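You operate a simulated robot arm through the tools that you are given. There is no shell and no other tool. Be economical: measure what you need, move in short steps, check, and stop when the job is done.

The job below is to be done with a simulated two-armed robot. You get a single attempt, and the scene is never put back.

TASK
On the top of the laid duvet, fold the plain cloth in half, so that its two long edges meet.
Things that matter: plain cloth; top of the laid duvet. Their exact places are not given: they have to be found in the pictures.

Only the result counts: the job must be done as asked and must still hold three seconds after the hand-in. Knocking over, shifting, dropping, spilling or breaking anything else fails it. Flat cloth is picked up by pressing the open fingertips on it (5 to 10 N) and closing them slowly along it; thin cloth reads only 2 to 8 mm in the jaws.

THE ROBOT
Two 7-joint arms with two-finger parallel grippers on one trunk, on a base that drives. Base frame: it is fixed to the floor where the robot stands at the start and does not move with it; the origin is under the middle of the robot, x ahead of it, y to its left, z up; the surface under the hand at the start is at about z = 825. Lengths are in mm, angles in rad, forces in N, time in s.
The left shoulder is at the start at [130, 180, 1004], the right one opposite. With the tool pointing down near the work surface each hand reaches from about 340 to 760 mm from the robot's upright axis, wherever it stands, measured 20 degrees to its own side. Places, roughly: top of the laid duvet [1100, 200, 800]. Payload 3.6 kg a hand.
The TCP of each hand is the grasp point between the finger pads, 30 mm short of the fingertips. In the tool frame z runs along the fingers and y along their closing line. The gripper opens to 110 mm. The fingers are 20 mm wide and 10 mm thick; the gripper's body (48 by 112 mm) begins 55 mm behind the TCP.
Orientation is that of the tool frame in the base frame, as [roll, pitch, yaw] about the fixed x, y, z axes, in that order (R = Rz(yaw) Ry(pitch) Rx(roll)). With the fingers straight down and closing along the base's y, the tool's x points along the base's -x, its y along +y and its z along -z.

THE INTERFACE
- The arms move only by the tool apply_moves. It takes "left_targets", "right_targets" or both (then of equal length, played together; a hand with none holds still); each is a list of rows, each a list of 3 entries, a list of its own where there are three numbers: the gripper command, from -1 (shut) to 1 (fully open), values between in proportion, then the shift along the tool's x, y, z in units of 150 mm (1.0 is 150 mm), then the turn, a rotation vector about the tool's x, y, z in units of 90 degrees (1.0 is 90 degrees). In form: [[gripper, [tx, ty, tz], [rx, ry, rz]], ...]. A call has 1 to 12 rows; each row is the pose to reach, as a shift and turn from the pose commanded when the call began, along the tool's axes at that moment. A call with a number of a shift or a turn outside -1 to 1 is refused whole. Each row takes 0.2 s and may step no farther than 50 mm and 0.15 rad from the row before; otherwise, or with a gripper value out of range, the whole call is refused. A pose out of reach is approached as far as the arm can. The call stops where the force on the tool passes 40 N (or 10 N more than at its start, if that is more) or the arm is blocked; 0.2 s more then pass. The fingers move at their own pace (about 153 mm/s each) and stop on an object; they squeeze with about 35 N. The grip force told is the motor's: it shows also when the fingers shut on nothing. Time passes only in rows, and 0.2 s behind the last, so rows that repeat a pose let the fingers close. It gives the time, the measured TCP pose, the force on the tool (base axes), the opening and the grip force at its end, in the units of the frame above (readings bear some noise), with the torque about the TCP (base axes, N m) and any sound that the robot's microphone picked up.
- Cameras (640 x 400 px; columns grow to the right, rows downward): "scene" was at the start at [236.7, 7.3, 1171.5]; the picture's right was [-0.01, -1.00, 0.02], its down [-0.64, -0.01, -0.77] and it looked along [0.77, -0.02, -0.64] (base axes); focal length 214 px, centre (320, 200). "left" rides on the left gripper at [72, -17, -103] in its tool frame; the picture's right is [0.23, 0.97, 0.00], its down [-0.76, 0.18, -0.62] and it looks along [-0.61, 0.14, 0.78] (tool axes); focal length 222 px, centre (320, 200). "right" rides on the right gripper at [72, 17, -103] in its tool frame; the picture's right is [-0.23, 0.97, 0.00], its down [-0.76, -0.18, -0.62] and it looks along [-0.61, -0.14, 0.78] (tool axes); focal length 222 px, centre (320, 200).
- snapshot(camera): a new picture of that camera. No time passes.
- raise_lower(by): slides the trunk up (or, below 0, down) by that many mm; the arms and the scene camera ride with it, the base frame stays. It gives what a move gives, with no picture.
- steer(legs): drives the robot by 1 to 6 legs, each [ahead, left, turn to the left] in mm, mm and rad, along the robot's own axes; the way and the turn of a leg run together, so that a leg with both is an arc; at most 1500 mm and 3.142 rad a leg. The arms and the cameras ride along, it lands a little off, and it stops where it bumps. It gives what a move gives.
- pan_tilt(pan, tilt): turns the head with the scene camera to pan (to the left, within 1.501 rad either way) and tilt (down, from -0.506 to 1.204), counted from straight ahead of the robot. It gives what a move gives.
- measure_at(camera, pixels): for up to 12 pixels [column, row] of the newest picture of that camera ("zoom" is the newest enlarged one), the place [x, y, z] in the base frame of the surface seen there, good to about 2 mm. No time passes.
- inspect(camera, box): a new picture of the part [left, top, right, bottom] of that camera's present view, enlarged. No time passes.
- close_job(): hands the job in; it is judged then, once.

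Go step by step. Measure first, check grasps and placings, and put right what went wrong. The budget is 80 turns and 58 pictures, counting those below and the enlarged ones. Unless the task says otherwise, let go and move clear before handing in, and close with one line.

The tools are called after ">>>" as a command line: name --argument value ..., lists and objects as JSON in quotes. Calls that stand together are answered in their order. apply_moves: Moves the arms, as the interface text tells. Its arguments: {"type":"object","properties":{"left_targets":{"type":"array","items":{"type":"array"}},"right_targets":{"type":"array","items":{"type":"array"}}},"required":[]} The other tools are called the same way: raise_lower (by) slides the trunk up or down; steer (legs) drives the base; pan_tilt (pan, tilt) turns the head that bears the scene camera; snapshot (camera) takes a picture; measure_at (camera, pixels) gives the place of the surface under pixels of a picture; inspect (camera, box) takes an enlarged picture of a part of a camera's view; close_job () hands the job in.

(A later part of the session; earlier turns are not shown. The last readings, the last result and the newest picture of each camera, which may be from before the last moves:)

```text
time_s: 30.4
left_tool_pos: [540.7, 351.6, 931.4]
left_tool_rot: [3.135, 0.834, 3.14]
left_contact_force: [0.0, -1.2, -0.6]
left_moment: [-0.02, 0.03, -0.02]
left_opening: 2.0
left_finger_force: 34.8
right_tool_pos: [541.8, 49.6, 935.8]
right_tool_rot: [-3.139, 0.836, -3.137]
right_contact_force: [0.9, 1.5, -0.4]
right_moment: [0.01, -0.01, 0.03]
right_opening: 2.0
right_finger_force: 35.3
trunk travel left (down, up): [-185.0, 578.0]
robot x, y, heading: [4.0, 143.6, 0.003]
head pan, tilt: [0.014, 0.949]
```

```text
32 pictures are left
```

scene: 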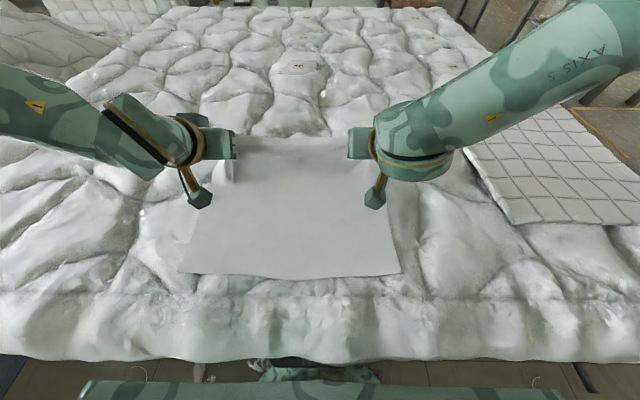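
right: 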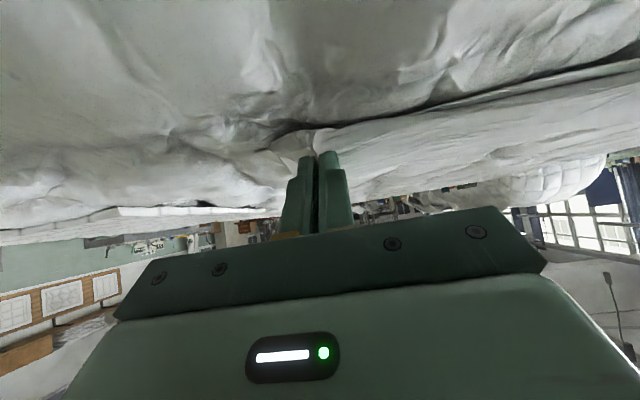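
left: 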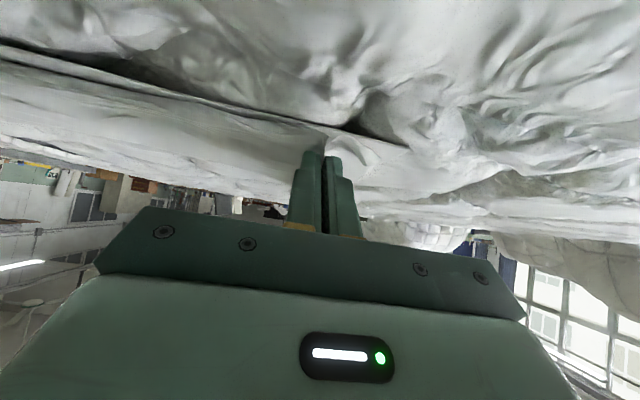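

The cloth is back open with its near edge in place. I lay the far edge down again, bringing the tools upright.

>>> apply_moves --left_targets '[[-1, [-0.1, 0, 0.08], [0, 0.09, 0]], [-1, [-0.12, 0, 0.2], [0, 0.18, 0]], [-1, [-0.12, 0, 0.32], [0, 0.27, 0]], [-1, [-0.08, 0, 0.44], [0, 0.36, 0]], [-1, [-0.04, 0, 0.55], [0, 0.45, 0]], [-1, [0.04, 0, 0.63], [0, 0.531, 0]], [-1, [0.05, 0, 0.645], [0, 0.531, 0]]]' --right_targets '[[-1, [-0.1, 0, 0.08], [0, 0.09, 0]], [-1, [-0.12, 0, 0.2], [0, 0.18, 0]], [-1, [-0.12, 0, 0.32], [0, 0.27, 0]], [-1, [-0.08, 0, 0.44], [0, 0.36, 0]], [-1, [-0.04, 0, 0.55], [0, 0.45, 0]], [-1, [0.04, 0, 0.63], [0, 0.531, 0]], [-1, [0.06, 0, 0.66], [0, 0.531, 0]]]'

>>> snapshot --camera "scene"

```text
time_s: 32.0
left_tool_pos: [606.2, 351.3, 862.2]
left_tool_rot: [3.138, -0.002, -3.139]
left_contact_force: [0.7, -0.9, 0.2]
left_moment: [-0.04, -0.06, 0.04]
left_opening: 2.1
left_finger_force: 35.4
right_tool_pos: [605.8, 49.5, 864.2]
right_tool_rot: [-3.139, 0.0, -3.138]
right_contact_force: [-1.4, 0.6, 6.9]
right_moment: [0.0, -0.02, -0.05]
right_opening: 2.0
right_finger_force: 35.1
trunk travel left (down, up): [-185.0, 578.0]
robot x, y, heading: [3.6, 144.2, 0.006]
head pan, tilt: [0.014, 0.949]
```

```text
31 pictures are left
```

scene: 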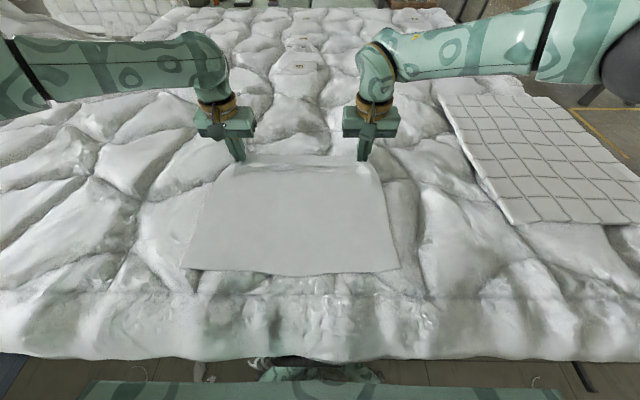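

The edge is laid back. I open slowly, lift clear, and then yaw the hands a quarter turn so that they close across the edge.

>>> apply_moves --left_targets '[[-0.8, [0, 0, 0], [0, 0, 0]], [-0.5, [0, 0, 0], [0, 0, 0]], [-0.2, [0, 0, 0], [0, 0, 0]], [-0.1, [0, 0, -0.05], [0, 0, 0]], [-0.1, [0, 0, -0.3], [0, 0, 0]], [-0.1, [0, 0, -0.5], [0, 0, 0]]]' --right_targets '[[-0.8, [0, 0, 0], [0, 0, 0]], [-0.5, [0, 0, 0], [0, 0, 0]], [-0.2, [0, 0, 0], [0, 0, 0]], [-0.1, [0, 0, -0.05], [0, 0, 0]], [-0.1, [0, 0, -0.3], [0, 0, 0]], [-0.1, [0, 0, -0.5], [0, 0, 0]]]'

>>> apply_moves --left_targets '[[-0.1, [0, 0, 0], [0, 0, 0.09]], [-0.1, [0, 0, 0], [0, 0, 0.18]], [-0.1, [0, 0, 0], [0, 0, 0.27]], [-0.1, [0, 0, 0], [0, 0, 0.36]], [-0.1, [0, 0, 0], [0, 0, 0.45]], [-0.1, [0, 0, 0], [0, 0, 0.54]], [-0.1, [0, 0, 0], [0, 0, 0.63]], [-0.1, [0, 0, 0], [0, 0, 0.72]], [-0.1, [0, 0, 0], [0, 0, 0.81]], [-0.1, [0, 0, 0], [0, 0, 0.9]], [-0.1, [0, 0, 0], [0, 0, 0.99]]]' --right_targets '[[-0.1, [0, 0, 0], [0, 0, -0.09]], [-0.1, [0, 0, 0], [0, 0, -0.18]], [-0.1, [0, 0, 0], [0, 0, -0.27]], [-0.1, [0, 0, 0], [0, 0, -0.36]], [-0.1, [0, 0, 0], [0, 0, -0.45]], [-0.1, [0, 0, 0], [0, 0, -0.54]], [-0.1, [0, 0, 0], [0, 0, -0.63]], [-0.1, [0, 0, 0], [0, 0, -0.72]], [-0.1, [0, 0, 0], [0, 0, -0.81]], [-0.1, [0, 0, 0], [0, 0, -0.9]], [-0.1, [0, 0, 0], [0, 0, -0.99]]]'

>>> snapshot --camera "scene"

```text
time_s: 33.4
left_tool_pos: [607.3, 350.8, 937.4]
left_tool_rot: [3.138, -0.001, 3.141]
left_contact_force: [1.0, 0.2, 0.0]
left_moment: [-0.01, 0.03, 0.0]
left_opening: 49.2
left_finger_force: 0.0
right_tool_pos: [608.2, 48.9, 935.8]
right_tool_rot: [-3.14, 0.0, -3.137]
right_contact_force: [0.0, 0.3, 0.5]
right_moment: [0.02, -0.02, -0.04]
right_opening: 49.5
right_finger_force: 0.1
trunk travel left (down, up): [-185.0, 578.0]
robot x, y, heading: [4.9, 145.1, -0.0]
head pan, tilt: [0.014, 0.949]
```

```text
time_s: 35.8
left_tool_pos: [610.2, 343.7, 934.2]
left_tool_rot: [-3.136, -0.012, 1.584]
left_contact_force: [0.8, -0.9, 0.0]
left_moment: [0.15, 0.03, 0.0]
left_opening: 49.5
left_finger_force: 0.0
right_tool_pos: [553.5, 43.7, 977.4]
right_tool_rot: [-2.743, 0.329, -1.949]
right_contact_force: [1.4, -1.6, -0.6]
right_moment: [0.1, 0.04, 0.07]
right_opening: 49.4
right_finger_force: 0.0
right hand out of reach, approached as far as the arm can: row 3, 4, 5, 6, 7, 8, 9, 10, 11
trunk travel left (down, up): [-185.0, 578.0]
robot x, y, heading: [0.5, 141.6, 0.003]
head pan, tilt: [0.014, 0.949]
```

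```text
30 pictures are left
```

scene: 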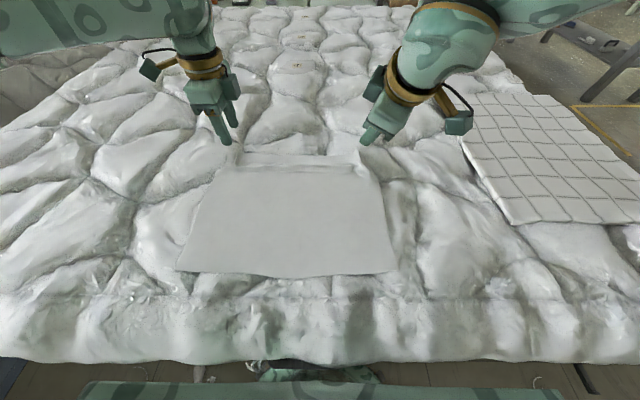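

The left hand has turned, but the right hit a joint limit turning that way. I bring the right back upright and turn it the other way.

>>> apply_moves --right_targets '[[-0.1, [-0.007, -0.018, 0.03], [-0.0108, 0.0366, 0.0778]], [-0.1, [-0.015, -0.04, 0.06], [-0.0216, 0.0731, 0.1556]], [-0.1, [-0.022, -0.06, 0.1], [-0.0323, 0.1097, 0.2333]], [-0.1, [-0.03, -0.08, 0.15], [-0.0431, 0.1462, 0.3111]], [-0.1, [-0.037, -0.1, 0.2], [-0.0539, 0.1828, 0.3889]], [-0.1, [-0.045, -0.12, 0.25], [-0.0647, 0.2193, 0.4667]], [-0.1, [-0.052, -0.14, 0.3], [-0.0754, 0.2559, 0.5444]], [-0.1, [-0.06, -0.16, 0.36], [-0.0862, 0.2924, 0.6222]], [-0.1, [-0.067, -0.178, 0.416], [-0.097, 0.329, 0.7]]]'

>>> apply_moves --right_targets '[[-0.1, [0, 0, 0], [0, 0, 0.09]], [-0.1, [0, 0, 0], [0, 0, 0.18]], [-0.1, [0, 0, 0], [0, 0, 0.27]], [-0.1, [0, 0, 0], [0, 0, 0.36]], [-0.1, [0, 0, 0], [0, 0, 0.45]], [-0.1, [0, 0, 0], [0, 0, 0.54]], [-0.1, [0, 0, 0], [0, 0, 0.63]], [-0.1, [0, 0, 0], [0, 0, 0.72]], [-0.1, [0, 0, 0], [0, 0, 0.81]], [-0.1, [0, 0, 0], [0, 0, 0.9]], [-0.1, [0, 0, 0], [0, 0, 0.99]]]'

>>> snapshot --camera "scene"

```text
time_s: 37.8
left_tool_pos: [606.9, 351.4, 936.4]
left_tool_rot: [-3.14, -0.006, 1.589]
left_contact_force: [0.0, 0.0, -0.7]
left_moment: [0.01, -0.02, -0.01]
left_opening: 49.6
left_finger_force: 0.1
right_tool_pos: [608.9, 53.8, 940.1]
right_tool_rot: [-3.134, 0.004, 3.138]
right_contact_force: [-0.1, 0.8, -0.2]
right_moment: [-0.03, -0.04, -0.01]
right_opening: 49.3
right_finger_force: 0.0
trunk travel left (down, up): [-185.0, 578.0]
robot x, y, heading: [6.3, 146.4, 0.003]
head pan, tilt: [0.014, 0.949]
```

```text
time_s: 40.2
left_tool_pos: [605.9, 352.1, 935.9]
left_tool_rot: [-3.141, -0.003, 1.588]
left_contact_force: [0.8, -0.2, -0.4]
left_moment: [0.01, 0.01, 0.0]
left_opening: 49.5
left_finger_force: 0.1
right_tool_pos: [607.4, 54.5, 941.1]
right_tool_rot: [3.136, 0.01, 1.583]
right_contact_force: [0.6, -0.3, 0.6]
right_moment: [0.01, 0.03, 0.0]
right_opening: 49.7
right_finger_force: 0.1
trunk travel left (down, up): [-185.0, 578.0]
robot x, y, heading: [5.3, 144.3, 0.003]
head pan, tilt: [0.014, 0.949]
```

```text
29 pictures are left
```

scene: 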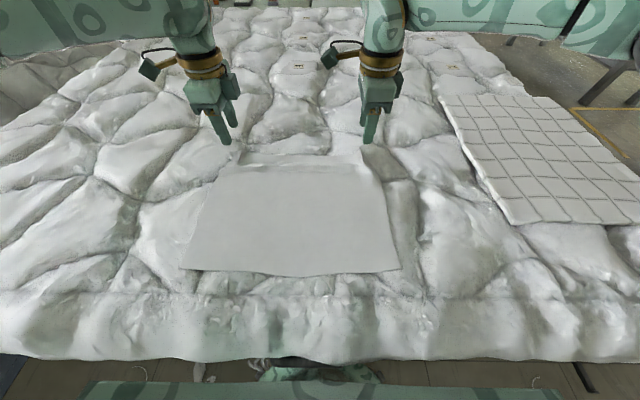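

Both hands now close along x. I inspect the cloth's far edge to place them.

>>> inspect --camera "scene" --box '[160, 110, 432, 280]'

>>> measure_at --camera "scene" --pixels '[[243, 152], [365, 151], [240, 165], [300, 152], [300, 156], [300, 165], [222, 160], [382, 172], [398, 269], [184, 268], [290, 273], [360, 160]]'

```text
2.35 times, centred on (296, 195) of scene
```

zoom: 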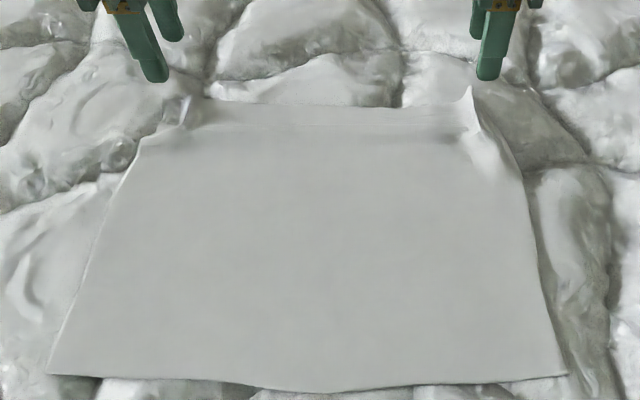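

```text
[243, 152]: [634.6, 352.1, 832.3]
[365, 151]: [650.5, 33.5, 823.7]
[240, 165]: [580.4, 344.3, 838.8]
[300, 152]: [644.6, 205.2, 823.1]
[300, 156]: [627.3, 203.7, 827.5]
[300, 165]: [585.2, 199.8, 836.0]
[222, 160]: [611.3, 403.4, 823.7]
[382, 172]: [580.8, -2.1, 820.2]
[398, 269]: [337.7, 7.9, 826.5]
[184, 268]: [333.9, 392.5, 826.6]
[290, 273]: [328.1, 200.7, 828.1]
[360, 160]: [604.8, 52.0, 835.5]
```

The edge is straight between the corners (x ≈ 630), but pinch ridges remain at the corners, zoom (185,110) and (470,100). I look with the wrist cameras before smoothing them outward.

>>> snapshot --camera "left"

>>> snapshot --camera "right"

```text
27 pictures are left
```

left: 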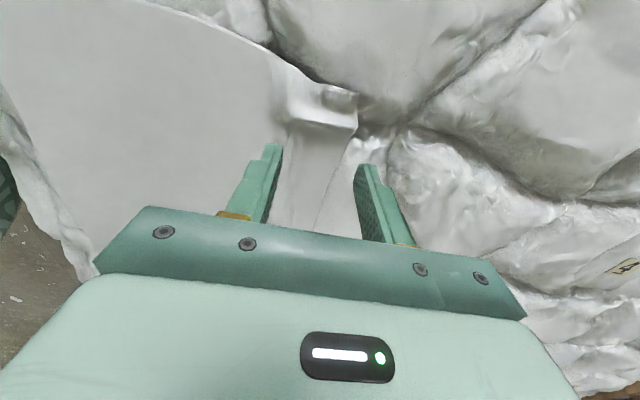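

```text
26 pictures are left
```

right: 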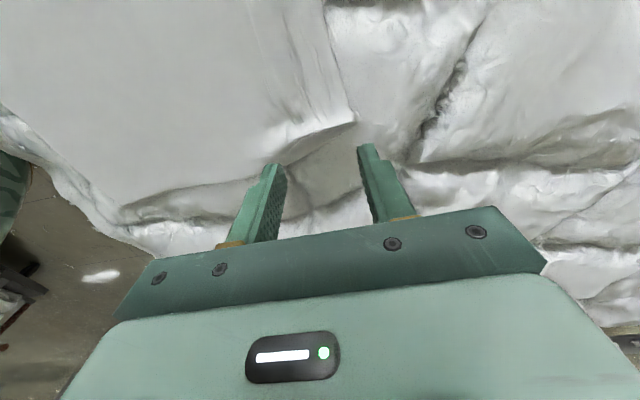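

>>> measure_at --camera "left" --pixels '[[250, 30], [290, 75], [352, 98], [352, 125], [320, 105], [330, 180], [290, 180], [305, 130]]'

>>> measure_at --camera "right" --pixels '[[353, 118], [330, 128], [335, 60], [300, 110], [325, 160], [320, 190], [340, 140], [250, 140]]'

```text
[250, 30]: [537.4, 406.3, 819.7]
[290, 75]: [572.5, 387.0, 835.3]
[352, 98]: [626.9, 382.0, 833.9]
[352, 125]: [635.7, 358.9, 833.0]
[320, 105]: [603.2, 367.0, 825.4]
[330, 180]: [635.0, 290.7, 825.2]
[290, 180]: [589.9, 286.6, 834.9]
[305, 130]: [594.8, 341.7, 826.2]
```

```text
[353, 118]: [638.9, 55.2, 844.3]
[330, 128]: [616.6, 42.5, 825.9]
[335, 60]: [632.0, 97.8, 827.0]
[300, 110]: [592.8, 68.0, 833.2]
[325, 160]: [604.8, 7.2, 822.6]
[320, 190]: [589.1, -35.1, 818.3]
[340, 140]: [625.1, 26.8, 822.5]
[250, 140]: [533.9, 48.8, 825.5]
```

The left corner is fine, at (627, 382). The right corner is bunched near (639, 50), so I look at it more closely.

>>> inspect --camera "scene" --box '[330, 125, 410, 175]'

>>> inspect --camera "right" --box '[200, 20, 440, 170]'

```text
8.00 times, centred on (370, 150) of scene
```

zoom: 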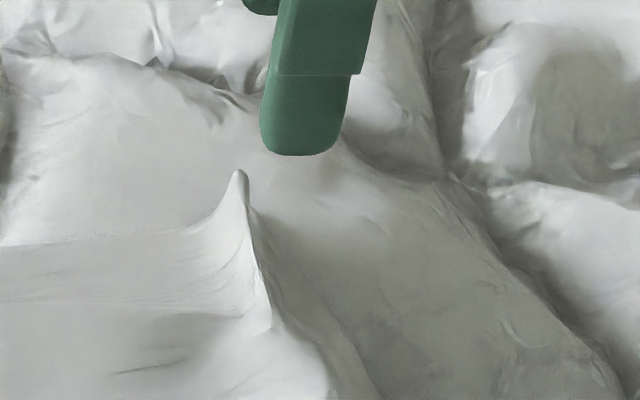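

```text
2.67 times, centred on (320, 95) of right
```

zoom: 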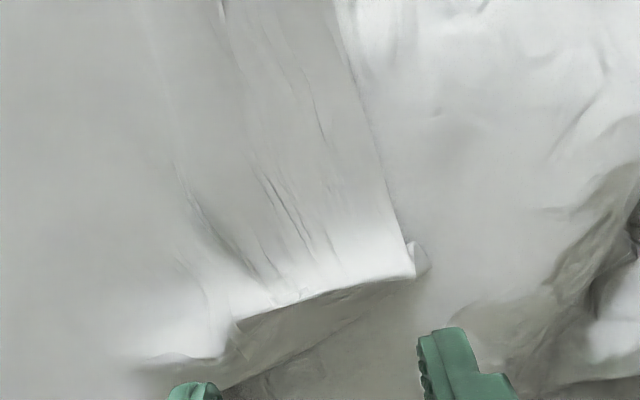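

The right corner's outer leg still reaches y ≈ 22, beyond its ridge. I place both hands across the edge at the corners, left at (620, 367) and right at (624, 33), just above the cloth.

>>> apply_moves --left_targets '[[-0.1, [0.05, 0.05, 0.15], [0, 0, 0]], [-0.1, [0.1, 0.093, 0.3], [0, 0, 0]], [-0.1, [0.1, 0.093, 0.48], [0, 0, 0]]]' --right_targets '[[-0.1, [-0.1, 0.05, 0.15], [0, 0, 0]], [-0.1, [-0.143, 0.11, 0.3], [0, 0, 0]], [-0.1, [-0.143, 0.11, 0.51], [0, 0, 0]]]'

>>> snapshot --camera "left"

>>> snapshot --camera "right"

```text
time_s: 41.0
left_tool_pos: [620.4, 366.4, 862.2]
left_tool_rot: [-3.14, -0.004, 1.589]
left_contact_force: [-0.1, 0.9, 0.7]
left_moment: [0.0, 0.01, -0.03]
left_opening: 49.5
left_finger_force: 0.0
right_tool_pos: [627.0, 32.8, 863.1]
right_tool_rot: [3.137, 0.009, 1.585]
right_contact_force: [-0.1, 0.7, 0.6]
right_moment: [-0.01, 0.02, 0.02]
right_opening: 49.3
right_finger_force: 0.1
trunk travel left (down, up): [-185.0, 578.0]
robot x, y, heading: [1.8, 151.0, 0.001]
head pan, tilt: [0.014, 0.949]
```

```text
23 pictures are left
```

left: 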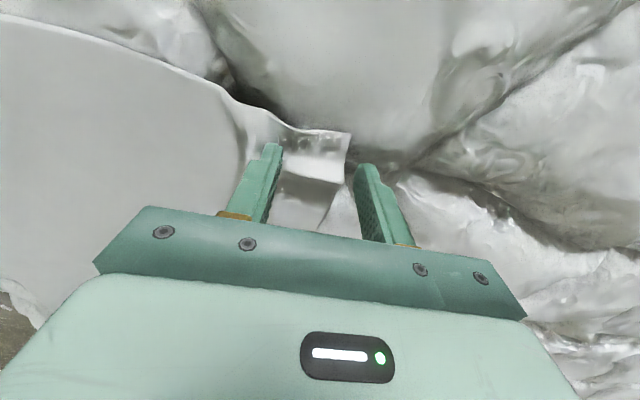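

```text
22 pictures are left
```

right: 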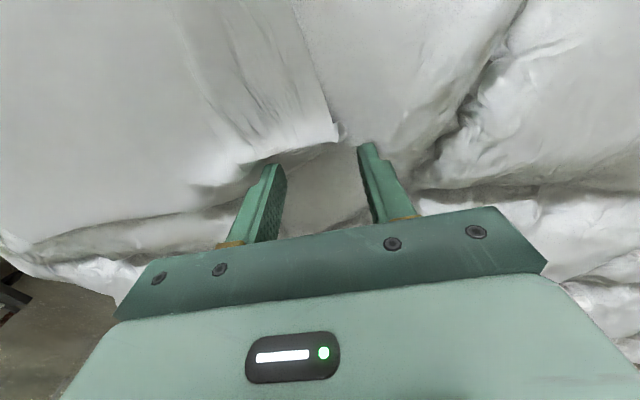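

Left is well placed. The right needs to go about 11 mm inward to catch the corner, so I shift it and then lower both to contact.

>>> apply_moves --left_targets '[[-0.1, [0, 0, 0.02], [0, 0, 0]], [-0.1, [0, 0, 0.035], [0, 0, 0]], [-0.1, [0, 0, 0.045], [0, 0, 0]]]' --right_targets '[[-0.1, [0.075, -0.01, 0], [0, 0, 0]], [-0.1, [0.075, -0.01, 0.02], [0, 0, 0]], [-0.1, [0.075, -0.01, 0.04], [0, 0, 0]]]'

```text
time_s: 41.8
left_tool_pos: [621.5, 365.7, 856.9]
left_tool_rot: [-3.141, -0.004, 1.59]
left_contact_force: [-0.9, 0.2, 0.5]
left_moment: [-0.01, 0.06, 0.03]
left_opening: 49.8
left_finger_force: 0.1
right_tool_pos: [623.7, 42.6, 857.7]
right_tool_rot: [3.137, 0.008, 1.585]
right_contact_force: [-0.1, -0.3, 0.7]
right_moment: [0.02, -0.04, -0.02]
right_opening: 49.6
right_finger_force: 0.0
trunk travel left (down, up): [-185.0, 578.0]
robot x, y, heading: [3.3, 146.4, -0.0]
head pan, tilt: [0.014, 0.949]
```

>>> apply_moves --left_targets '[[-0.1, [0, 0, 0.01], [0, 0, 0]], [-0.1, [0, 0, 0.02], [0, 0, 0]]]' --right_targets '[[-0.1, [0, 0, 0.01], [0, 0, 0]], [-0.1, [0, 0, 0.02], [0, 0, 0]]]'

```text
time_s: 42.4
left_tool_pos: [619.4, 367.6, 856.4]
left_tool_rot: [3.138, -0.004, 1.588]
left_contact_force: [1.7, -0.3, 11.5]
left_moment: [0.12, 0.28, -0.02]
left_opening: 48.5
left_finger_force: 0.1
right_tool_pos: [624.4, 43.3, 857.1]
right_tool_rot: [3.134, 0.006, 1.583]
right_contact_force: [0.6, -0.8, 5.2]
right_moment: [-0.03, 0.09, 0.04]
right_opening: 49.2
right_finger_force: 0.1
trunk travel left (down, up): [-185.0, 578.0]
robot x, y, heading: [4.8, 144.5, 0.006]
head pan, tilt: [0.014, 0.949]
```

Contact is good, mostly on the inner fingers that lie on the cloth (11.5 N and 5 N). I press the right slightly more and close both slowly.

>>> apply_moves --left_targets '[[-0.1, [0, 0, 0], [0, 0, 0]], [-0.2, [0, 0, 0], [0, 0, 0]], [-0.3, [0, 0, 0], [0, 0, 0]], [-0.4, [0, 0, 0], [0, 0, 0]], [-0.5, [0, 0, 0], [0, 0, 0]], [-0.6, [0, 0, 0], [0, 0, 0]], [-0.7, [0, 0, 0], [0, 0, 0]], [-0.8, [0, 0, 0], [0, 0, 0]], [-0.9, [0, 0, 0], [0, 0, 0]], [-1, [0, 0, 0], [0, 0, 0]], [-1, [0, 0, 0], [0, 0, 0]], [-1, [0, 0, 0], [0, 0, 0]]]' --right_targets '[[-0.1, [0, 0, 0.006], [0, 0, 0]], [-0.2, [0, 0, 0.006], [0, 0, 0]], [-0.3, [0, 0, 0.006], [0, 0, 0]], [-0.4, [0, 0, 0.006], [0, 0, 0]], [-0.5, [0, 0, 0.006], [0, 0, 0]], [-0.6, [0, 0, 0.006], [0, 0, 0]], [-0.7, [0, 0, 0.006], [0, 0, 0]], [-0.8, [0, 0, 0.006], [0, 0, 0]], [-0.9, [0, 0, 0.006], [0, 0, 0]], [-1, [0, 0, 0.006], [0, 0, 0]], [-1, [0, 0, 0.006], [0, 0, 0]], [-1, [0, 0, 0.006], [0, 0, 0]]]'

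>>> apply_moves --left_targets '[[-1, [0, -0.03, -0.05], [0, 0, 0]], [-1, [0, -0.08, -0.15], [0, 0, 0]], [-1, [0, -0.16, -0.3], [0, 0, 0]]]' --right_targets '[[-1, [-0.02, -0.03, -0.05], [0, 0, 0]], [-1, [-0.06, -0.08, -0.15], [0, 0, 0]], [-1, [-0.1, -0.16, -0.3], [0, 0, 0]]]'

>>> inspect --camera "scene" --box '[160, 90, 432, 260]'

```text
time_s: 45.0
left_tool_pos: [618.2, 367.0, 856.6]
left_tool_rot: [3.138, -0.005, 1.59]
left_contact_force: [3.6, 1.7, 16.3]
left_moment: [0.12, 0.01, 0.02]
left_opening: 2.6
left_finger_force: 35.2
right_tool_pos: [622.0, 43.5, 856.3]
right_tool_rot: [3.135, 0.007, 1.585]
right_contact_force: [-5.3, -1.1, 11.8]
right_moment: [0.02, 0.21, 0.03]
right_opening: 3.3
right_finger_force: 35.0
trunk travel left (down, up): [-185.0, 578.0]
robot x, y, heading: [5.3, 147.1, 0.0]
head pan, tilt: [0.014, 0.949]
```

```text
time_s: 45.8
left_tool_pos: [596.6, 368.0, 899.6]
left_tool_rot: [-3.14, -0.006, 1.588]
left_contact_force: [0.2, 0.3, 0.1]
left_moment: [0.01, 0.02, 0.03]
left_opening: 3.2
left_finger_force: 34.8
right_tool_pos: [598.6, 27.7, 900.4]
right_tool_rot: [3.136, 0.009, 1.586]
right_contact_force: [0.9, -0.5, 1.2]
right_moment: [0.0, 0.0, -0.01]
right_opening: 2.7
right_finger_force: 35.7
trunk travel left (down, up): [-185.0, 578.0]
robot x, y, heading: [5.9, 148.1, 0.001]
head pan, tilt: [0.014, 0.949]
```

```text
2.35 times, centred on (296, 175) of scene
```

zoom: 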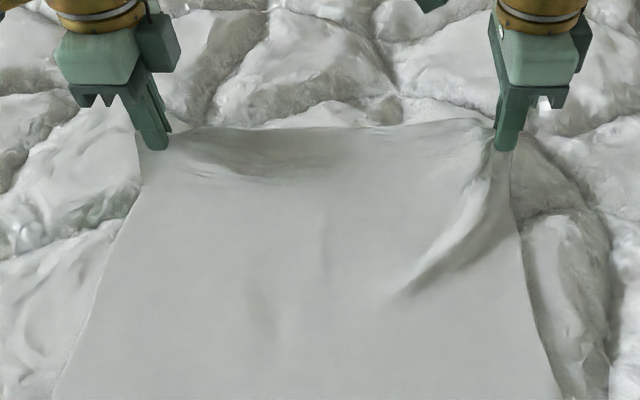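

Both corners are held nicely with the far edge spread between them. I run the arc back while tilting the fingers forward.

>>> apply_moves --left_targets '[[-1, [0, -0.08, -0.06], [-0.09, 0, 0]], [-1, [0, -0.16, -0.12], [-0.18, 0, 0]], [-1, [0, -0.24, -0.18], [-0.27, 0, 0]], [-1, [0, -0.32, -0.22], [-0.36, 0, 0]], [-1, [0, -0.4, -0.24], [-0.45, 0, 0]], [-1, [0, -0.48, -0.24], [-0.54, 0, 0]]]' --right_targets '[[-1, [0, -0.08, -0.06], [-0.09, 0, 0]], [-1, [0, -0.16, -0.12], [-0.18, 0, 0]], [-1, [0, -0.24, -0.18], [-0.27, 0, 0]], [-1, [0, -0.32, -0.22], [-0.36, 0, 0]], [-1, [0, -0.4, -0.24], [-0.45, 0, 0]], [-1, [0, -0.48, -0.24], [-0.54, 0, 0]]]'

>>> snapshot --camera "scene"

```text
time_s: 47.2
left_tool_pos: [524.9, 364.0, 934.2]
left_tool_rot: [2.294, -0.004, 1.588]
left_contact_force: [0.1, -0.2, -0.2]
left_moment: [-0.01, 0.04, 0.0]
left_opening: 2.7
left_finger_force: 34.9
right_tool_pos: [527.4, 28.2, 934.9]
right_tool_rot: [2.288, 0.006, 1.585]
right_contact_force: [-0.2, -0.3, -0.6]
right_moment: [0.0, 0.06, -0.03]
right_opening: 3.2
right_finger_force: 35.2
trunk travel left (down, up): [-185.0, 578.0]
robot x, y, heading: [3.8, 146.3, 0.002]
head pan, tilt: [0.014, 0.949]
```

```text
20 pictures are left
```

scene: 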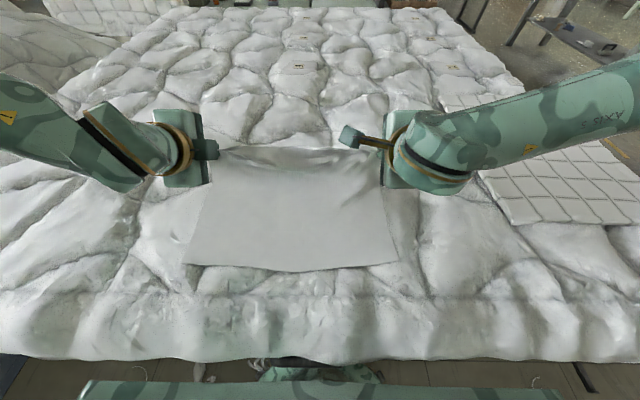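

Tilted with the grips held. I carry the edge back by driving 150 mm.

>>> steer --legs '[[-155, 0, 0]]'

>>> inspect --camera "scene" --box '[140, 110, 460, 310]'

```text
time_s: 48.6
left_tool_pos: [363.8, 365.2, 936.0]
left_tool_rot: [2.293, -0.003, 1.59]
left_contact_force: [0.2, -0.3, 1.5]
left_moment: [0.01, 0.05, 0.06]
left_opening: 3.0
left_finger_force: 35.1
right_tool_pos: [365.7, 27.6, 935.7]
right_tool_rot: [2.287, 0.008, 1.587]
right_contact_force: [-0.3, 0.5, 0.3]
right_moment: [-0.01, 0.06, -0.01]
right_opening: 3.2
right_finger_force: 34.9
trunk travel left (down, up): [-185.0, 578.0]
robot x, y, heading: [-158.2, 148.4, 0.003]
head pan, tilt: [0.014, 0.949]
```

```text
2.00 times, centred on (300, 210) of scene
```

zoom: 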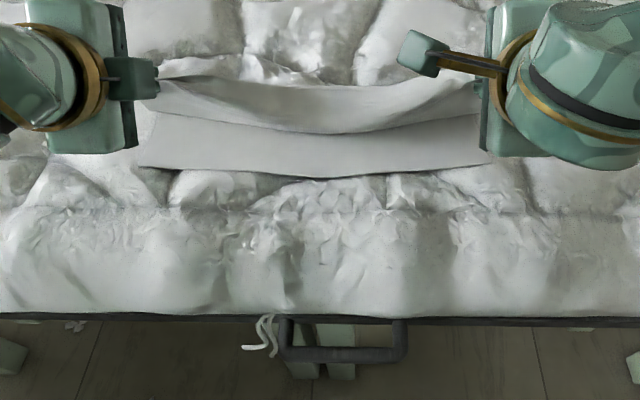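

The near edge is unmoved. I lower to z ≈ 872 first and then drive back 50 mm, which keeps the left arm within its reach.

>>> measure_at --camera "zoom" --pixels '[[150, 163], [320, 174], [485, 162]]'

>>> apply_moves --left_targets '[[-1, [0, -0.1, 0.09], [0, 0, 0]], [-1, [0, -0.2, 0.18], [0, 0, 0]], [-1, [0, -0.315, 0.277], [0, 0, 0]]]' --right_targets '[[-1, [0, -0.1, 0.09], [0, 0, 0]], [-1, [0, -0.2, 0.18], [0, 0, 0]], [-1, [0, -0.315, 0.277], [0, 0, 0]]]'

>>> steer --legs '[[-42, 0, 0]]'

>>> inspect --camera "scene" --box '[140, 90, 460, 290]'

```text
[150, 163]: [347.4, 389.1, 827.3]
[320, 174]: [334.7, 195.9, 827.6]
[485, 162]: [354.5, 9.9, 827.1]
```

```text
time_s: 49.4
left_tool_pos: [364.1, 365.6, 869.1]
left_tool_rot: [2.294, -0.003, 1.589]
left_contact_force: [0.6, -0.2, -0.6]
left_moment: [-0.01, 0.05, 0.0]
left_opening: 2.6
left_finger_force: 34.7
right_tool_pos: [367.5, 29.7, 871.6]
right_tool_rot: [2.29, 0.009, 1.586]
right_contact_force: [-0.3, 1.2, 0.3]
right_moment: [-0.01, 0.05, -0.04]
right_opening: 2.9
right_finger_force: 35.2
trunk travel left (down, up): [-185.0, 578.0]
robot x, y, heading: [-154.5, 146.4, 0.001]
head pan, tilt: [0.014, 0.949]
```

```text
time_s: 50.3
left_tool_pos: [320.3, 364.7, 871.9]
left_tool_rot: [2.291, -0.003, 1.592]
left_contact_force: [-0.6, 0.1, 0.8]
left_moment: [0.01, 0.04, 0.0]
left_opening: 2.8
left_finger_force: 35.8
right_tool_pos: [325.4, 28.6, 872.8]
right_tool_rot: [2.289, 0.009, 1.585]
right_contact_force: [-0.4, 0.3, 0.0]
right_moment: [-0.02, 0.04, -0.01]
right_opening: 2.9
right_finger_force: 35.8
trunk travel left (down, up): [-185.0, 578.0]
robot x, y, heading: [-199.2, 149.0, 0.004]
head pan, tilt: [0.014, 0.949]
```

```text
2.00 times, centred on (300, 190) of scene
```

zoom: 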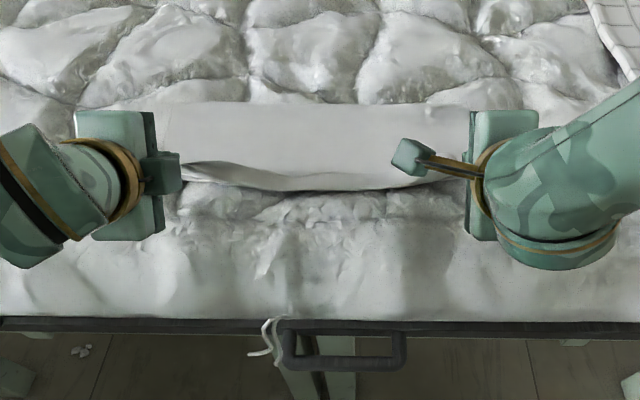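

Almost there: I measure the flap's edge, the bottom edge and the fold line.

>>> measure_at --camera "zoom" --pixels '[[200, 182], [250, 184], [320, 186], [380, 184], [420, 180], [200, 168], [250, 180], [440, 178], [170, 106], [300, 104], [460, 106], [300, 145]]'

>>> inspect --camera "scene" --box '[210, 160, 390, 200]'

>>> snapshot --camera "left"

>>> snapshot --camera "right"

```text
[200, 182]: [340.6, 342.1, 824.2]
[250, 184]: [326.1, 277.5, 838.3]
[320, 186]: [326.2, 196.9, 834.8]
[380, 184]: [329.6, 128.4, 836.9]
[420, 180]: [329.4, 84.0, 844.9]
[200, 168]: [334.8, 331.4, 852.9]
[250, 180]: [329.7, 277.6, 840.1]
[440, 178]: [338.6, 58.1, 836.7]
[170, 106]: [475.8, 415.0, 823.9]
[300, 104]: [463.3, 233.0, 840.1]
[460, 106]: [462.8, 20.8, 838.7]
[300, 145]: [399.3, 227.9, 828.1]
```

```text
3.56 times, centred on (300, 180) of scene
```

zoom: 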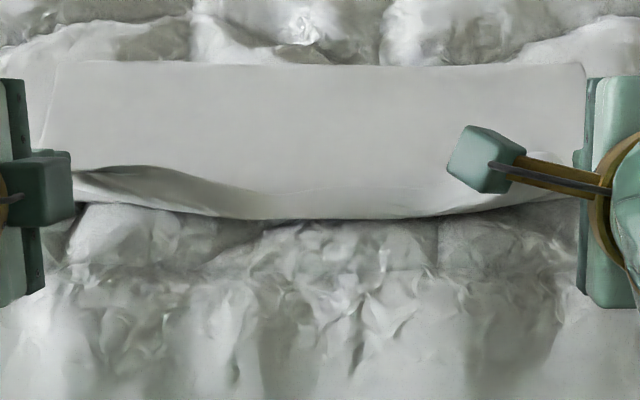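

```text
16 pictures are left
```

left: 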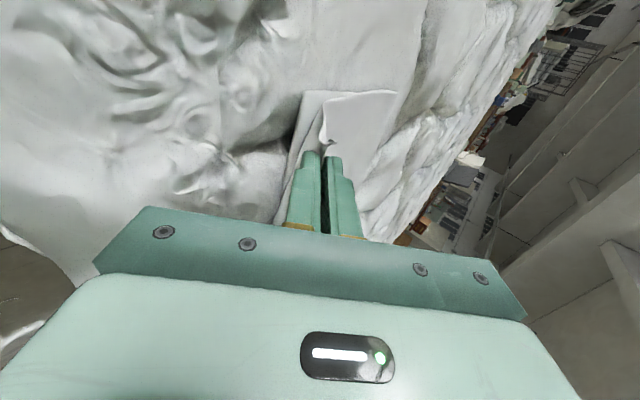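

```text
15 pictures are left
```

right: 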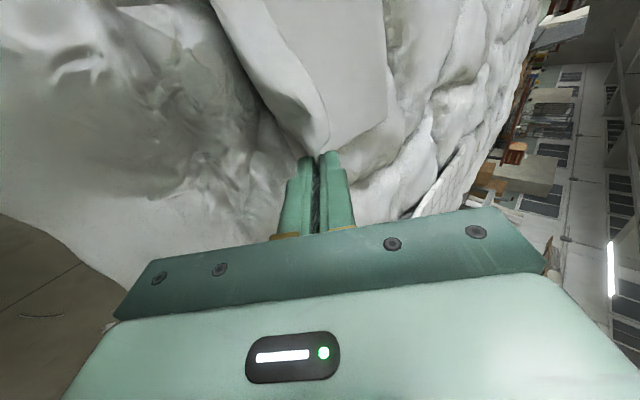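

The fold line is at x ≈ 463–470 and the flap's edge at x ≈ 327, on the bottom edge. I lower the last mm, open moderately, and withdraw along the fingers.

>>> apply_moves --left_targets '[[-1, [0, -0.03, 0.025], [0, 0, 0]], [-1, [0, -0.045, 0.04], [0, 0, 0]], [-0.85, [0, -0.04, 0.035], [0, 0, 0]], [-0.7, [0, -0.02, 0.02], [0, 0, 0]], [-0.6, [0, -0.01, 0.01], [0, 0, 0]], [-0.6, [0, -0.01, 0.01], [0, 0, 0]]]' --right_targets '[[-1, [0, -0.03, 0.025], [0, 0, 0]], [-1, [0, -0.05, 0.045], [0, 0, 0]], [-0.85, [0, -0.045, 0.04], [0, 0, 0]], [-0.7, [0, -0.025, 0.025], [0, 0, 0]], [-0.6, [0, -0.015, 0.015], [0, 0, 0]], [-0.6, [0, -0.015, 0.015], [0, 0, 0]]]'

>>> snapshot --camera "left"

>>> snapshot --camera "right"

```text
time_s: 51.7
left_tool_pos: [320.5, 365.6, 869.2]
left_tool_rot: [2.29, -0.004, 1.591]
left_contact_force: [1.0, 0.3, -0.2]
left_moment: [0.0, 0.01, -0.02]
left_opening: 21.9
left_finger_force: 0.1
right_tool_pos: [326.1, 27.6, 868.5]
right_tool_rot: [2.288, 0.007, 1.586]
right_contact_force: [1.0, 0.0, -0.9]
right_moment: [0.02, 0.0, 0.0]
right_opening: 21.9
right_finger_force: 0.0
trunk travel left (down, up): [-185.0, 578.0]
robot x, y, heading: [-198.6, 147.8, -0.001]
head pan, tilt: [0.014, 0.949]
```

```text
14 pictures are left
```

left: 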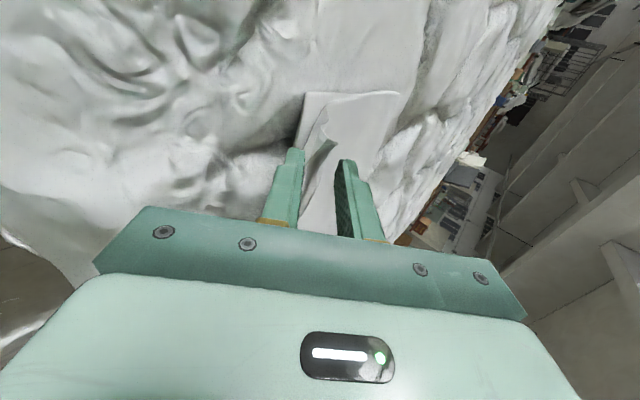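

```text
13 pictures are left
```

right: 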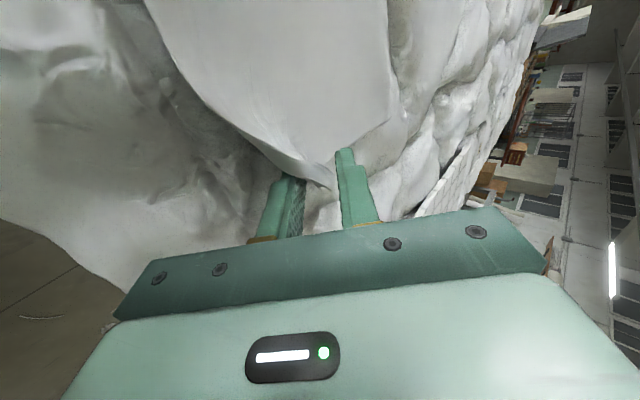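

Released; a little of the edge still stands in the jaws. I withdraw along the fingers, straight back, slowly.

>>> apply_moves --left_targets '[[-0.6, [0, 0, -0.06], [0, 0, 0]], [-0.6, [0, 0, -0.13], [0, 0, 0]], [-0.6, [0, 0, -0.2], [0, 0, 0]], [-0.6, [0, 0, -0.3], [0, 0, 0]], [-0.6, [0, 0.1, -0.5], [0, 0, 0]], [-0.6, [0, 0.3, -0.7], [0, 0, 0]], [-0.6, [0, 0.5, -0.85], [0, 0, 0]]]' --right_targets '[[-0.6, [0, 0, -0.06], [0, 0, 0]], [-0.6, [0, 0, -0.13], [0, 0, 0]], [-0.6, [0, 0, -0.2], [0, 0, 0]], [-0.6, [0, 0, -0.3], [0, 0, 0]], [-0.6, [0, 0.1, -0.5], [0, 0, 0]], [-0.6, [0, 0.3, -0.7], [0, 0, 0]], [-0.6, [0, 0.5, -0.85], [0, 0, 0]]]'

>>> snapshot --camera "scene"

```text
time_s: 53.3
left_tool_pos: [289.6, 362.1, 1013.2]
left_tool_rot: [2.296, -0.002, 1.587]
left_contact_force: [0.6, 0.2, 0.2]
left_moment: [0.0, 0.0, 0.01]
left_opening: 22.1
left_finger_force: 0.1
left hand out of reach, approached as far as the arm can: row 4, 5, 6, 7
right_tool_pos: [277.1, 26.8, 1010.4]
right_tool_rot: [2.29, 0.008, 1.588]
right_contact_force: [0.2, 0.2, -0.2]
right_moment: [-0.01, -0.01, 0.0]
right_opening: 22.1
right_finger_force: 0.1
trunk travel left (down, up): [-185.0, 578.0]
robot x, y, heading: [-195.9, 144.7, -0.002]
head pan, tilt: [0.014, 0.949]
```

```text
12 pictures are left
```

scene: 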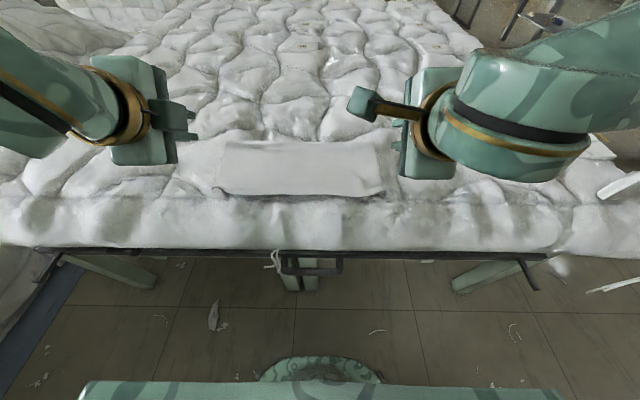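

The cloth lies folded on the duvet with the hands clear. I inspect it enlarged.

>>> inspect --camera "scene" --box '[200, 125, 400, 215]'

```text
3.20 times, centred on (300, 170) of scene
```

zoom: 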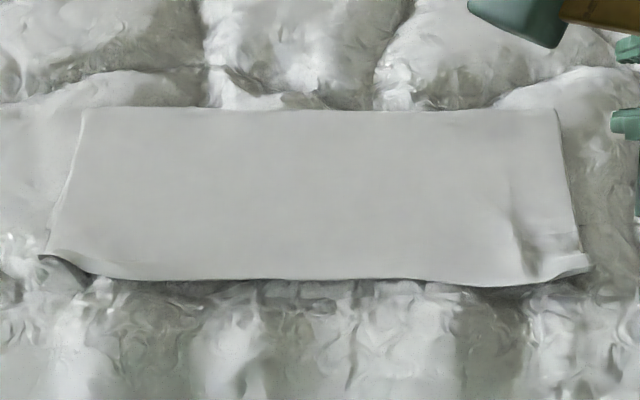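

>>> measure_at --camera "zoom" --pixels '[[85, 112], [320, 113], [553, 112], [45, 255], [95, 272], [200, 276], [320, 276], [430, 277], [490, 282], [530, 278], [580, 264], [60, 258]]'

>>> pan_tilt --pan 0.1 --tilt 1.0

>>> inspect --camera "scene" --box '[215, 140, 415, 190]'

```text
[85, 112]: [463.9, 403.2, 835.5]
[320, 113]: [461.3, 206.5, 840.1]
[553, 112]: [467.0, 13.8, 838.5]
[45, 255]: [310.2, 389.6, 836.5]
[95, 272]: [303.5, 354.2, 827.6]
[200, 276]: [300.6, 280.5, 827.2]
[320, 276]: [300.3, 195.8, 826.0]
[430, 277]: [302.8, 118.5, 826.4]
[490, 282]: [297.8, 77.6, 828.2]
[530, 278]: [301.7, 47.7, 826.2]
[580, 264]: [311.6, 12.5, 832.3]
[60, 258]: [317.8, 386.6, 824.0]
```

```text
time_s: 54.0
left_tool_pos: [291.2, 361.5, 1011.0]
left_tool_rot: [2.295, -0.004, 1.589]
left_contact_force: [0.9, 0.0, -1.0]
left_moment: [0.03, 0.02, 0.03]
left_opening: 21.9
left_finger_force: 0.0
right_tool_pos: [279.3, 27.7, 1008.8]
right_tool_rot: [2.29, 0.01, 1.589]
right_contact_force: [0.1, 0.1, 0.0]
right_moment: [0.0, 0.0, 0.02]
right_opening: 21.9
right_finger_force: 0.0
trunk travel left (down, up): [-185.0, 578.0]
robot x, y, heading: [-196.1, 145.6, 0.005]
head pan, tilt: [0.099, 1.0]
```

```text
3.20 times, centred on (315, 165) of scene
```

zoom: 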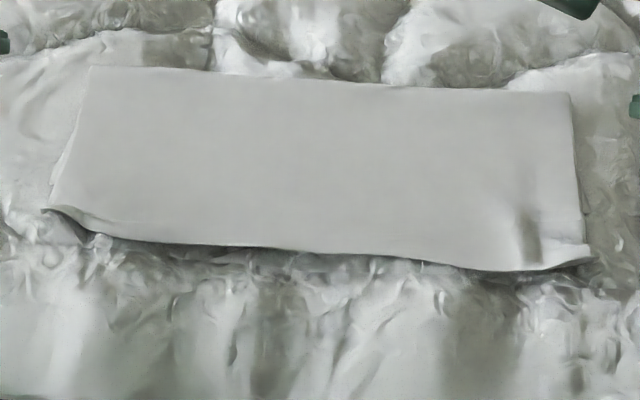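

The flap's edge now lies at x ≈ 301 with the fold at x ≈ 463, so by the cloth's length the flap overhangs the bottom edge (≈ 323) by about 20 mm. I'll drag the top layer forward a little with pressed fingertips, and first drive ahead and bring the hands upright and shut over the fold.

>>> steer --legs '[[130, 0, 0]]'

>>> apply_moves --left_targets '[[-0.8, [-0.058, -0.091, 0.085], [0.077, 0, 0]], [-1, [-0.116, -0.182, 0.171], [0.154, 0, 0]], [-1, [-0.174, -0.273, 0.256], [0.231, 0, 0]], [-1, [-0.232, -0.363, 0.341], [0.308, 0, 0]], [-1, [-0.29, -0.454, 0.426], [0.385, 0, 0]], [-1, [-0.348, -0.545, 0.512], [0.462, 0, 0]], [-1, [-0.407, -0.636, 0.597], [0.54, 0, 0]]]' --right_targets '[[-0.8, [0.068, -0.082, 0.092], [0.077, 0, 0]], [-1, [0.137, -0.164, 0.185], [0.154, 0, 0]], [-1, [0.205, -0.246, 0.277], [0.231, 0, 0]], [-1, [0.274, -0.329, 0.37], [0.308, 0, 0]], [-1, [0.343, -0.411, 0.462], [0.385, 0, 0]], [-1, [0.411, -0.493, 0.555], [0.462, 0, 0]], [-1, [0.48, -0.575, 0.647], [0.54, 0, 0]]]'

>>> snapshot --camera "scene"

```text
time_s: 55.3
left_tool_pos: [423.6, 362.3, 1011.0]
left_tool_rot: [2.296, -0.004, 1.587]
left_contact_force: [0.4, -0.2, -1.0]
left_moment: [0.01, 0.02, -0.02]
left_opening: 21.8
left_finger_force: 0.0
right_tool_pos: [409.7, 27.2, 1008.5]
right_tool_rot: [2.29, 0.009, 1.584]
right_contact_force: [0.3, 0.3, -0.4]
right_moment: [-0.03, 0.03, -0.01]
right_opening: 21.8
right_finger_force: 0.2
trunk travel left (down, up): [-185.0, 578.0]
robot x, y, heading: [-66.8, 147.0, 0.001]
head pan, tilt: [0.099, 1.0]
```

```text
time_s: 56.9
left_tool_pos: [427.7, 301.9, 880.0]
left_tool_rot: [-3.136, -0.003, 1.589]
left_contact_force: [-0.5, -1.1, 0.2]
left_moment: [0.01, 0.0, -0.01]
left_opening: 0.0
left_finger_force: 34.8
right_tool_pos: [425.7, 99.4, 878.0]
right_tool_rot: [3.141, 0.007, 1.586]
right_contact_force: [0.3, 0.3, 0.5]
right_moment: [0.01, -0.02, 0.01]
right_opening: 0.0
right_finger_force: 34.9
trunk travel left (down, up): [-185.0, 578.0]
robot x, y, heading: [-67.1, 146.5, -0.0]
head pan, tilt: [0.099, 1.0]
```

```text
9 pictures are left
```

scene: 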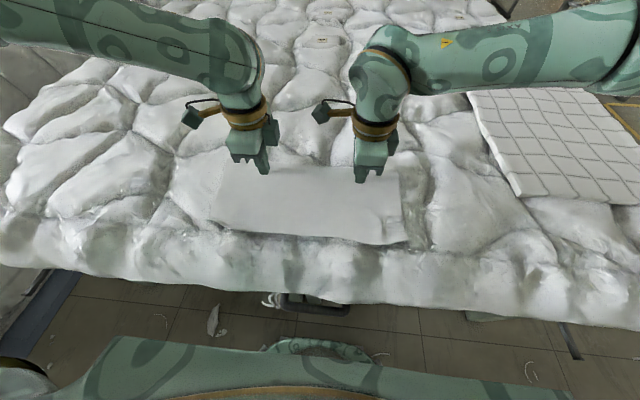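

Both are over the flap near the fold. I lower to light contact.

>>> apply_moves --left_targets '[[-1, [0, 0, 0.06], [0, 0, 0]], [-1, [0, 0, 0.12], [0, 0, 0]], [-1, [0, 0, 0.135], [0, 0, 0]]]' --right_targets '[[-1, [0, 0, 0.06], [0, 0, 0]], [-1, [0, 0, 0.11], [0, 0, 0]], [-1, [0, 0, 0.122], [0, 0, 0]]]'

```text
time_s: 57.7
left_tool_pos: [425.9, 302.3, 861.6]
left_tool_rot: [-3.14, -0.003, 1.589]
left_contact_force: [0.5, -0.3, -0.4]
left_moment: [-0.02, -0.01, 0.01]
left_opening: 0.2
left_finger_force: 34.6
right_tool_pos: [424.4, 97.7, 860.9]
right_tool_rot: [3.139, 0.008, 1.591]
right_contact_force: [0.0, 0.1, -0.5]
right_moment: [0.02, -0.01, 0.02]
right_opening: 0.0
right_finger_force: 35.1
trunk travel left (down, up): [-185.0, 578.0]
robot x, y, heading: [-68.5, 149.1, 0.002]
head pan, tilt: [0.099, 1.0]
```

>>> apply_moves --left_targets '[[-1, [0, 0, 0.01], [0, 0, 0]], [-1, [0, 0, 0.018], [0, 0, 0]]]' --right_targets '[[-1, [0, 0, 0.01], [0, 0, 0]], [-1, [0, 0, 0.018], [0, 0, 0]]]'

```text
time_s: 58.3
left_tool_pos: [426.8, 301.9, 858.5]
left_tool_rot: [-3.14, -0.005, 1.588]
left_contact_force: [-0.7, -0.1, 0.2]
left_moment: [-0.01, -0.02, -0.02]
left_opening: 0.0
left_finger_force: 35.6
right_tool_pos: [424.4, 98.4, 857.3]
right_tool_rot: [3.138, 0.008, 1.583]
right_contact_force: [0.2, -0.7, -0.3]
right_moment: [-0.04, -0.02, 0.0]
right_opening: 0.0
right_finger_force: 35.2
trunk travel left (down, up): [-185.0, 578.0]
robot x, y, heading: [-68.5, 148.7, -0.001]
head pan, tilt: [0.099, 1.0]
```

>>> apply_moves --left_targets '[[-1, [0, 0, 0.007], [0, 0, 0]], [-1, [0, 0, 0.014], [0, 0, 0]]]' --right_targets '[[-1, [0, 0, 0.007], [0, 0, 0]], [-1, [0, 0, 0.014], [0, 0, 0]]]'

```text
time_s: 58.9
left_tool_pos: [427.1, 303.1, 856.9]
left_tool_rot: [-3.14, -0.004, 1.588]
left_contact_force: [-0.2, -1.3, 3.4]
left_moment: [-0.06, 0.03, 0.01]
left_opening: 0.0
left_finger_force: 35.0
right_tool_pos: [425.5, 98.9, 858.0]
right_tool_rot: [3.137, 0.006, 1.586]
right_contact_force: [0.2, 0.1, 2.5]
right_moment: [0.02, 0.01, 0.0]
right_opening: 0.0
right_finger_force: 34.9
trunk travel left (down, up): [-185.0, 578.0]
robot x, y, heading: [-64.2, 146.5, -0.001]
head pan, tilt: [0.099, 1.0]
```

Contact at about 3 N each. I drag the top layer forward (+x) by 22 mm.

>>> apply_moves --left_targets '[[-1, [0, 0.03, 0.004], [0, 0, 0]], [-1, [0, 0.06, 0.004], [0, 0, 0]], [-1, [0, 0.09, 0.004], [0, 0, 0]], [-1, [0, 0.12, 0.004], [0, 0, 0]], [-1, [0, 0.147, 0.004], [0, 0, 0]]]' --right_targets '[[-1, [0, 0.03, 0.004], [0, 0, 0]], [-1, [0, 0.06, 0.004], [0, 0, 0]], [-1, [0, 0.09, 0.004], [0, 0, 0]], [-1, [0, 0.12, 0.004], [0, 0, 0]], [-1, [0, 0.147, 0.004], [0, 0, 0]]]'

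>>> inspect --camera "scene" --box '[190, 130, 430, 260]'

```text
time_s: 60.1
left_tool_pos: [447.0, 302.7, 856.9]
left_tool_rot: [3.141, -0.004, 1.588]
left_contact_force: [-6.8, -0.1, 14.1]
left_moment: [-0.05, 0.2, 0.01]
left_opening: 0.0
left_finger_force: 34.8
right_tool_pos: [445.2, 97.9, 857.8]
right_tool_rot: [3.136, 0.01, 1.587]
right_contact_force: [0.0, 0.6, 0.5]
right_moment: [0.0, -0.04, 0.03]
right_opening: 0.1
right_finger_force: 34.6
trunk travel left (down, up): [-185.0, 578.0]
robot x, y, heading: [-65.7, 148.9, 0.001]
head pan, tilt: [0.099, 1.0]
```

```text
2.67 times, centred on (310, 195) of scene
```

zoom: 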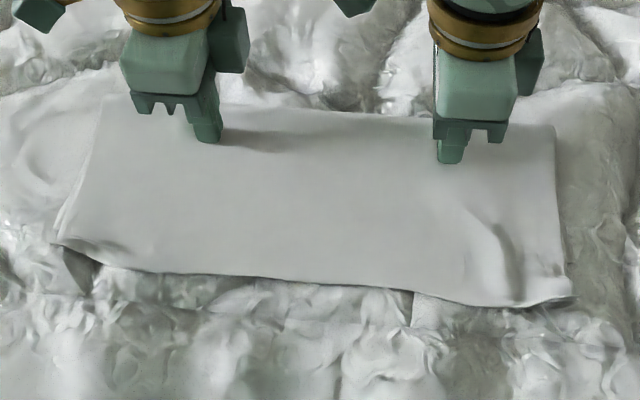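

>>> measure_at --camera "zoom" --pixels '[[110, 264], [200, 271], [300, 280], [400, 289], [500, 304], [565, 296], [62, 241], [75, 270], [100, 100], [320, 110], [540, 126], [430, 295]]'

```text
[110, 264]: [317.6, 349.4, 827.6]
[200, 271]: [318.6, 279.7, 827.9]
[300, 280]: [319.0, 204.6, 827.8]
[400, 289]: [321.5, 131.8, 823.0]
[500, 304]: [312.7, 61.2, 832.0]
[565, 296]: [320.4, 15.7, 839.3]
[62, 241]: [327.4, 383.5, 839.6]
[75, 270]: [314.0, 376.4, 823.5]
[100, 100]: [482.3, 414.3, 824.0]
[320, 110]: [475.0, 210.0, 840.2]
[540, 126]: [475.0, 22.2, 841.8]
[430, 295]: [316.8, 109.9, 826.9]
```

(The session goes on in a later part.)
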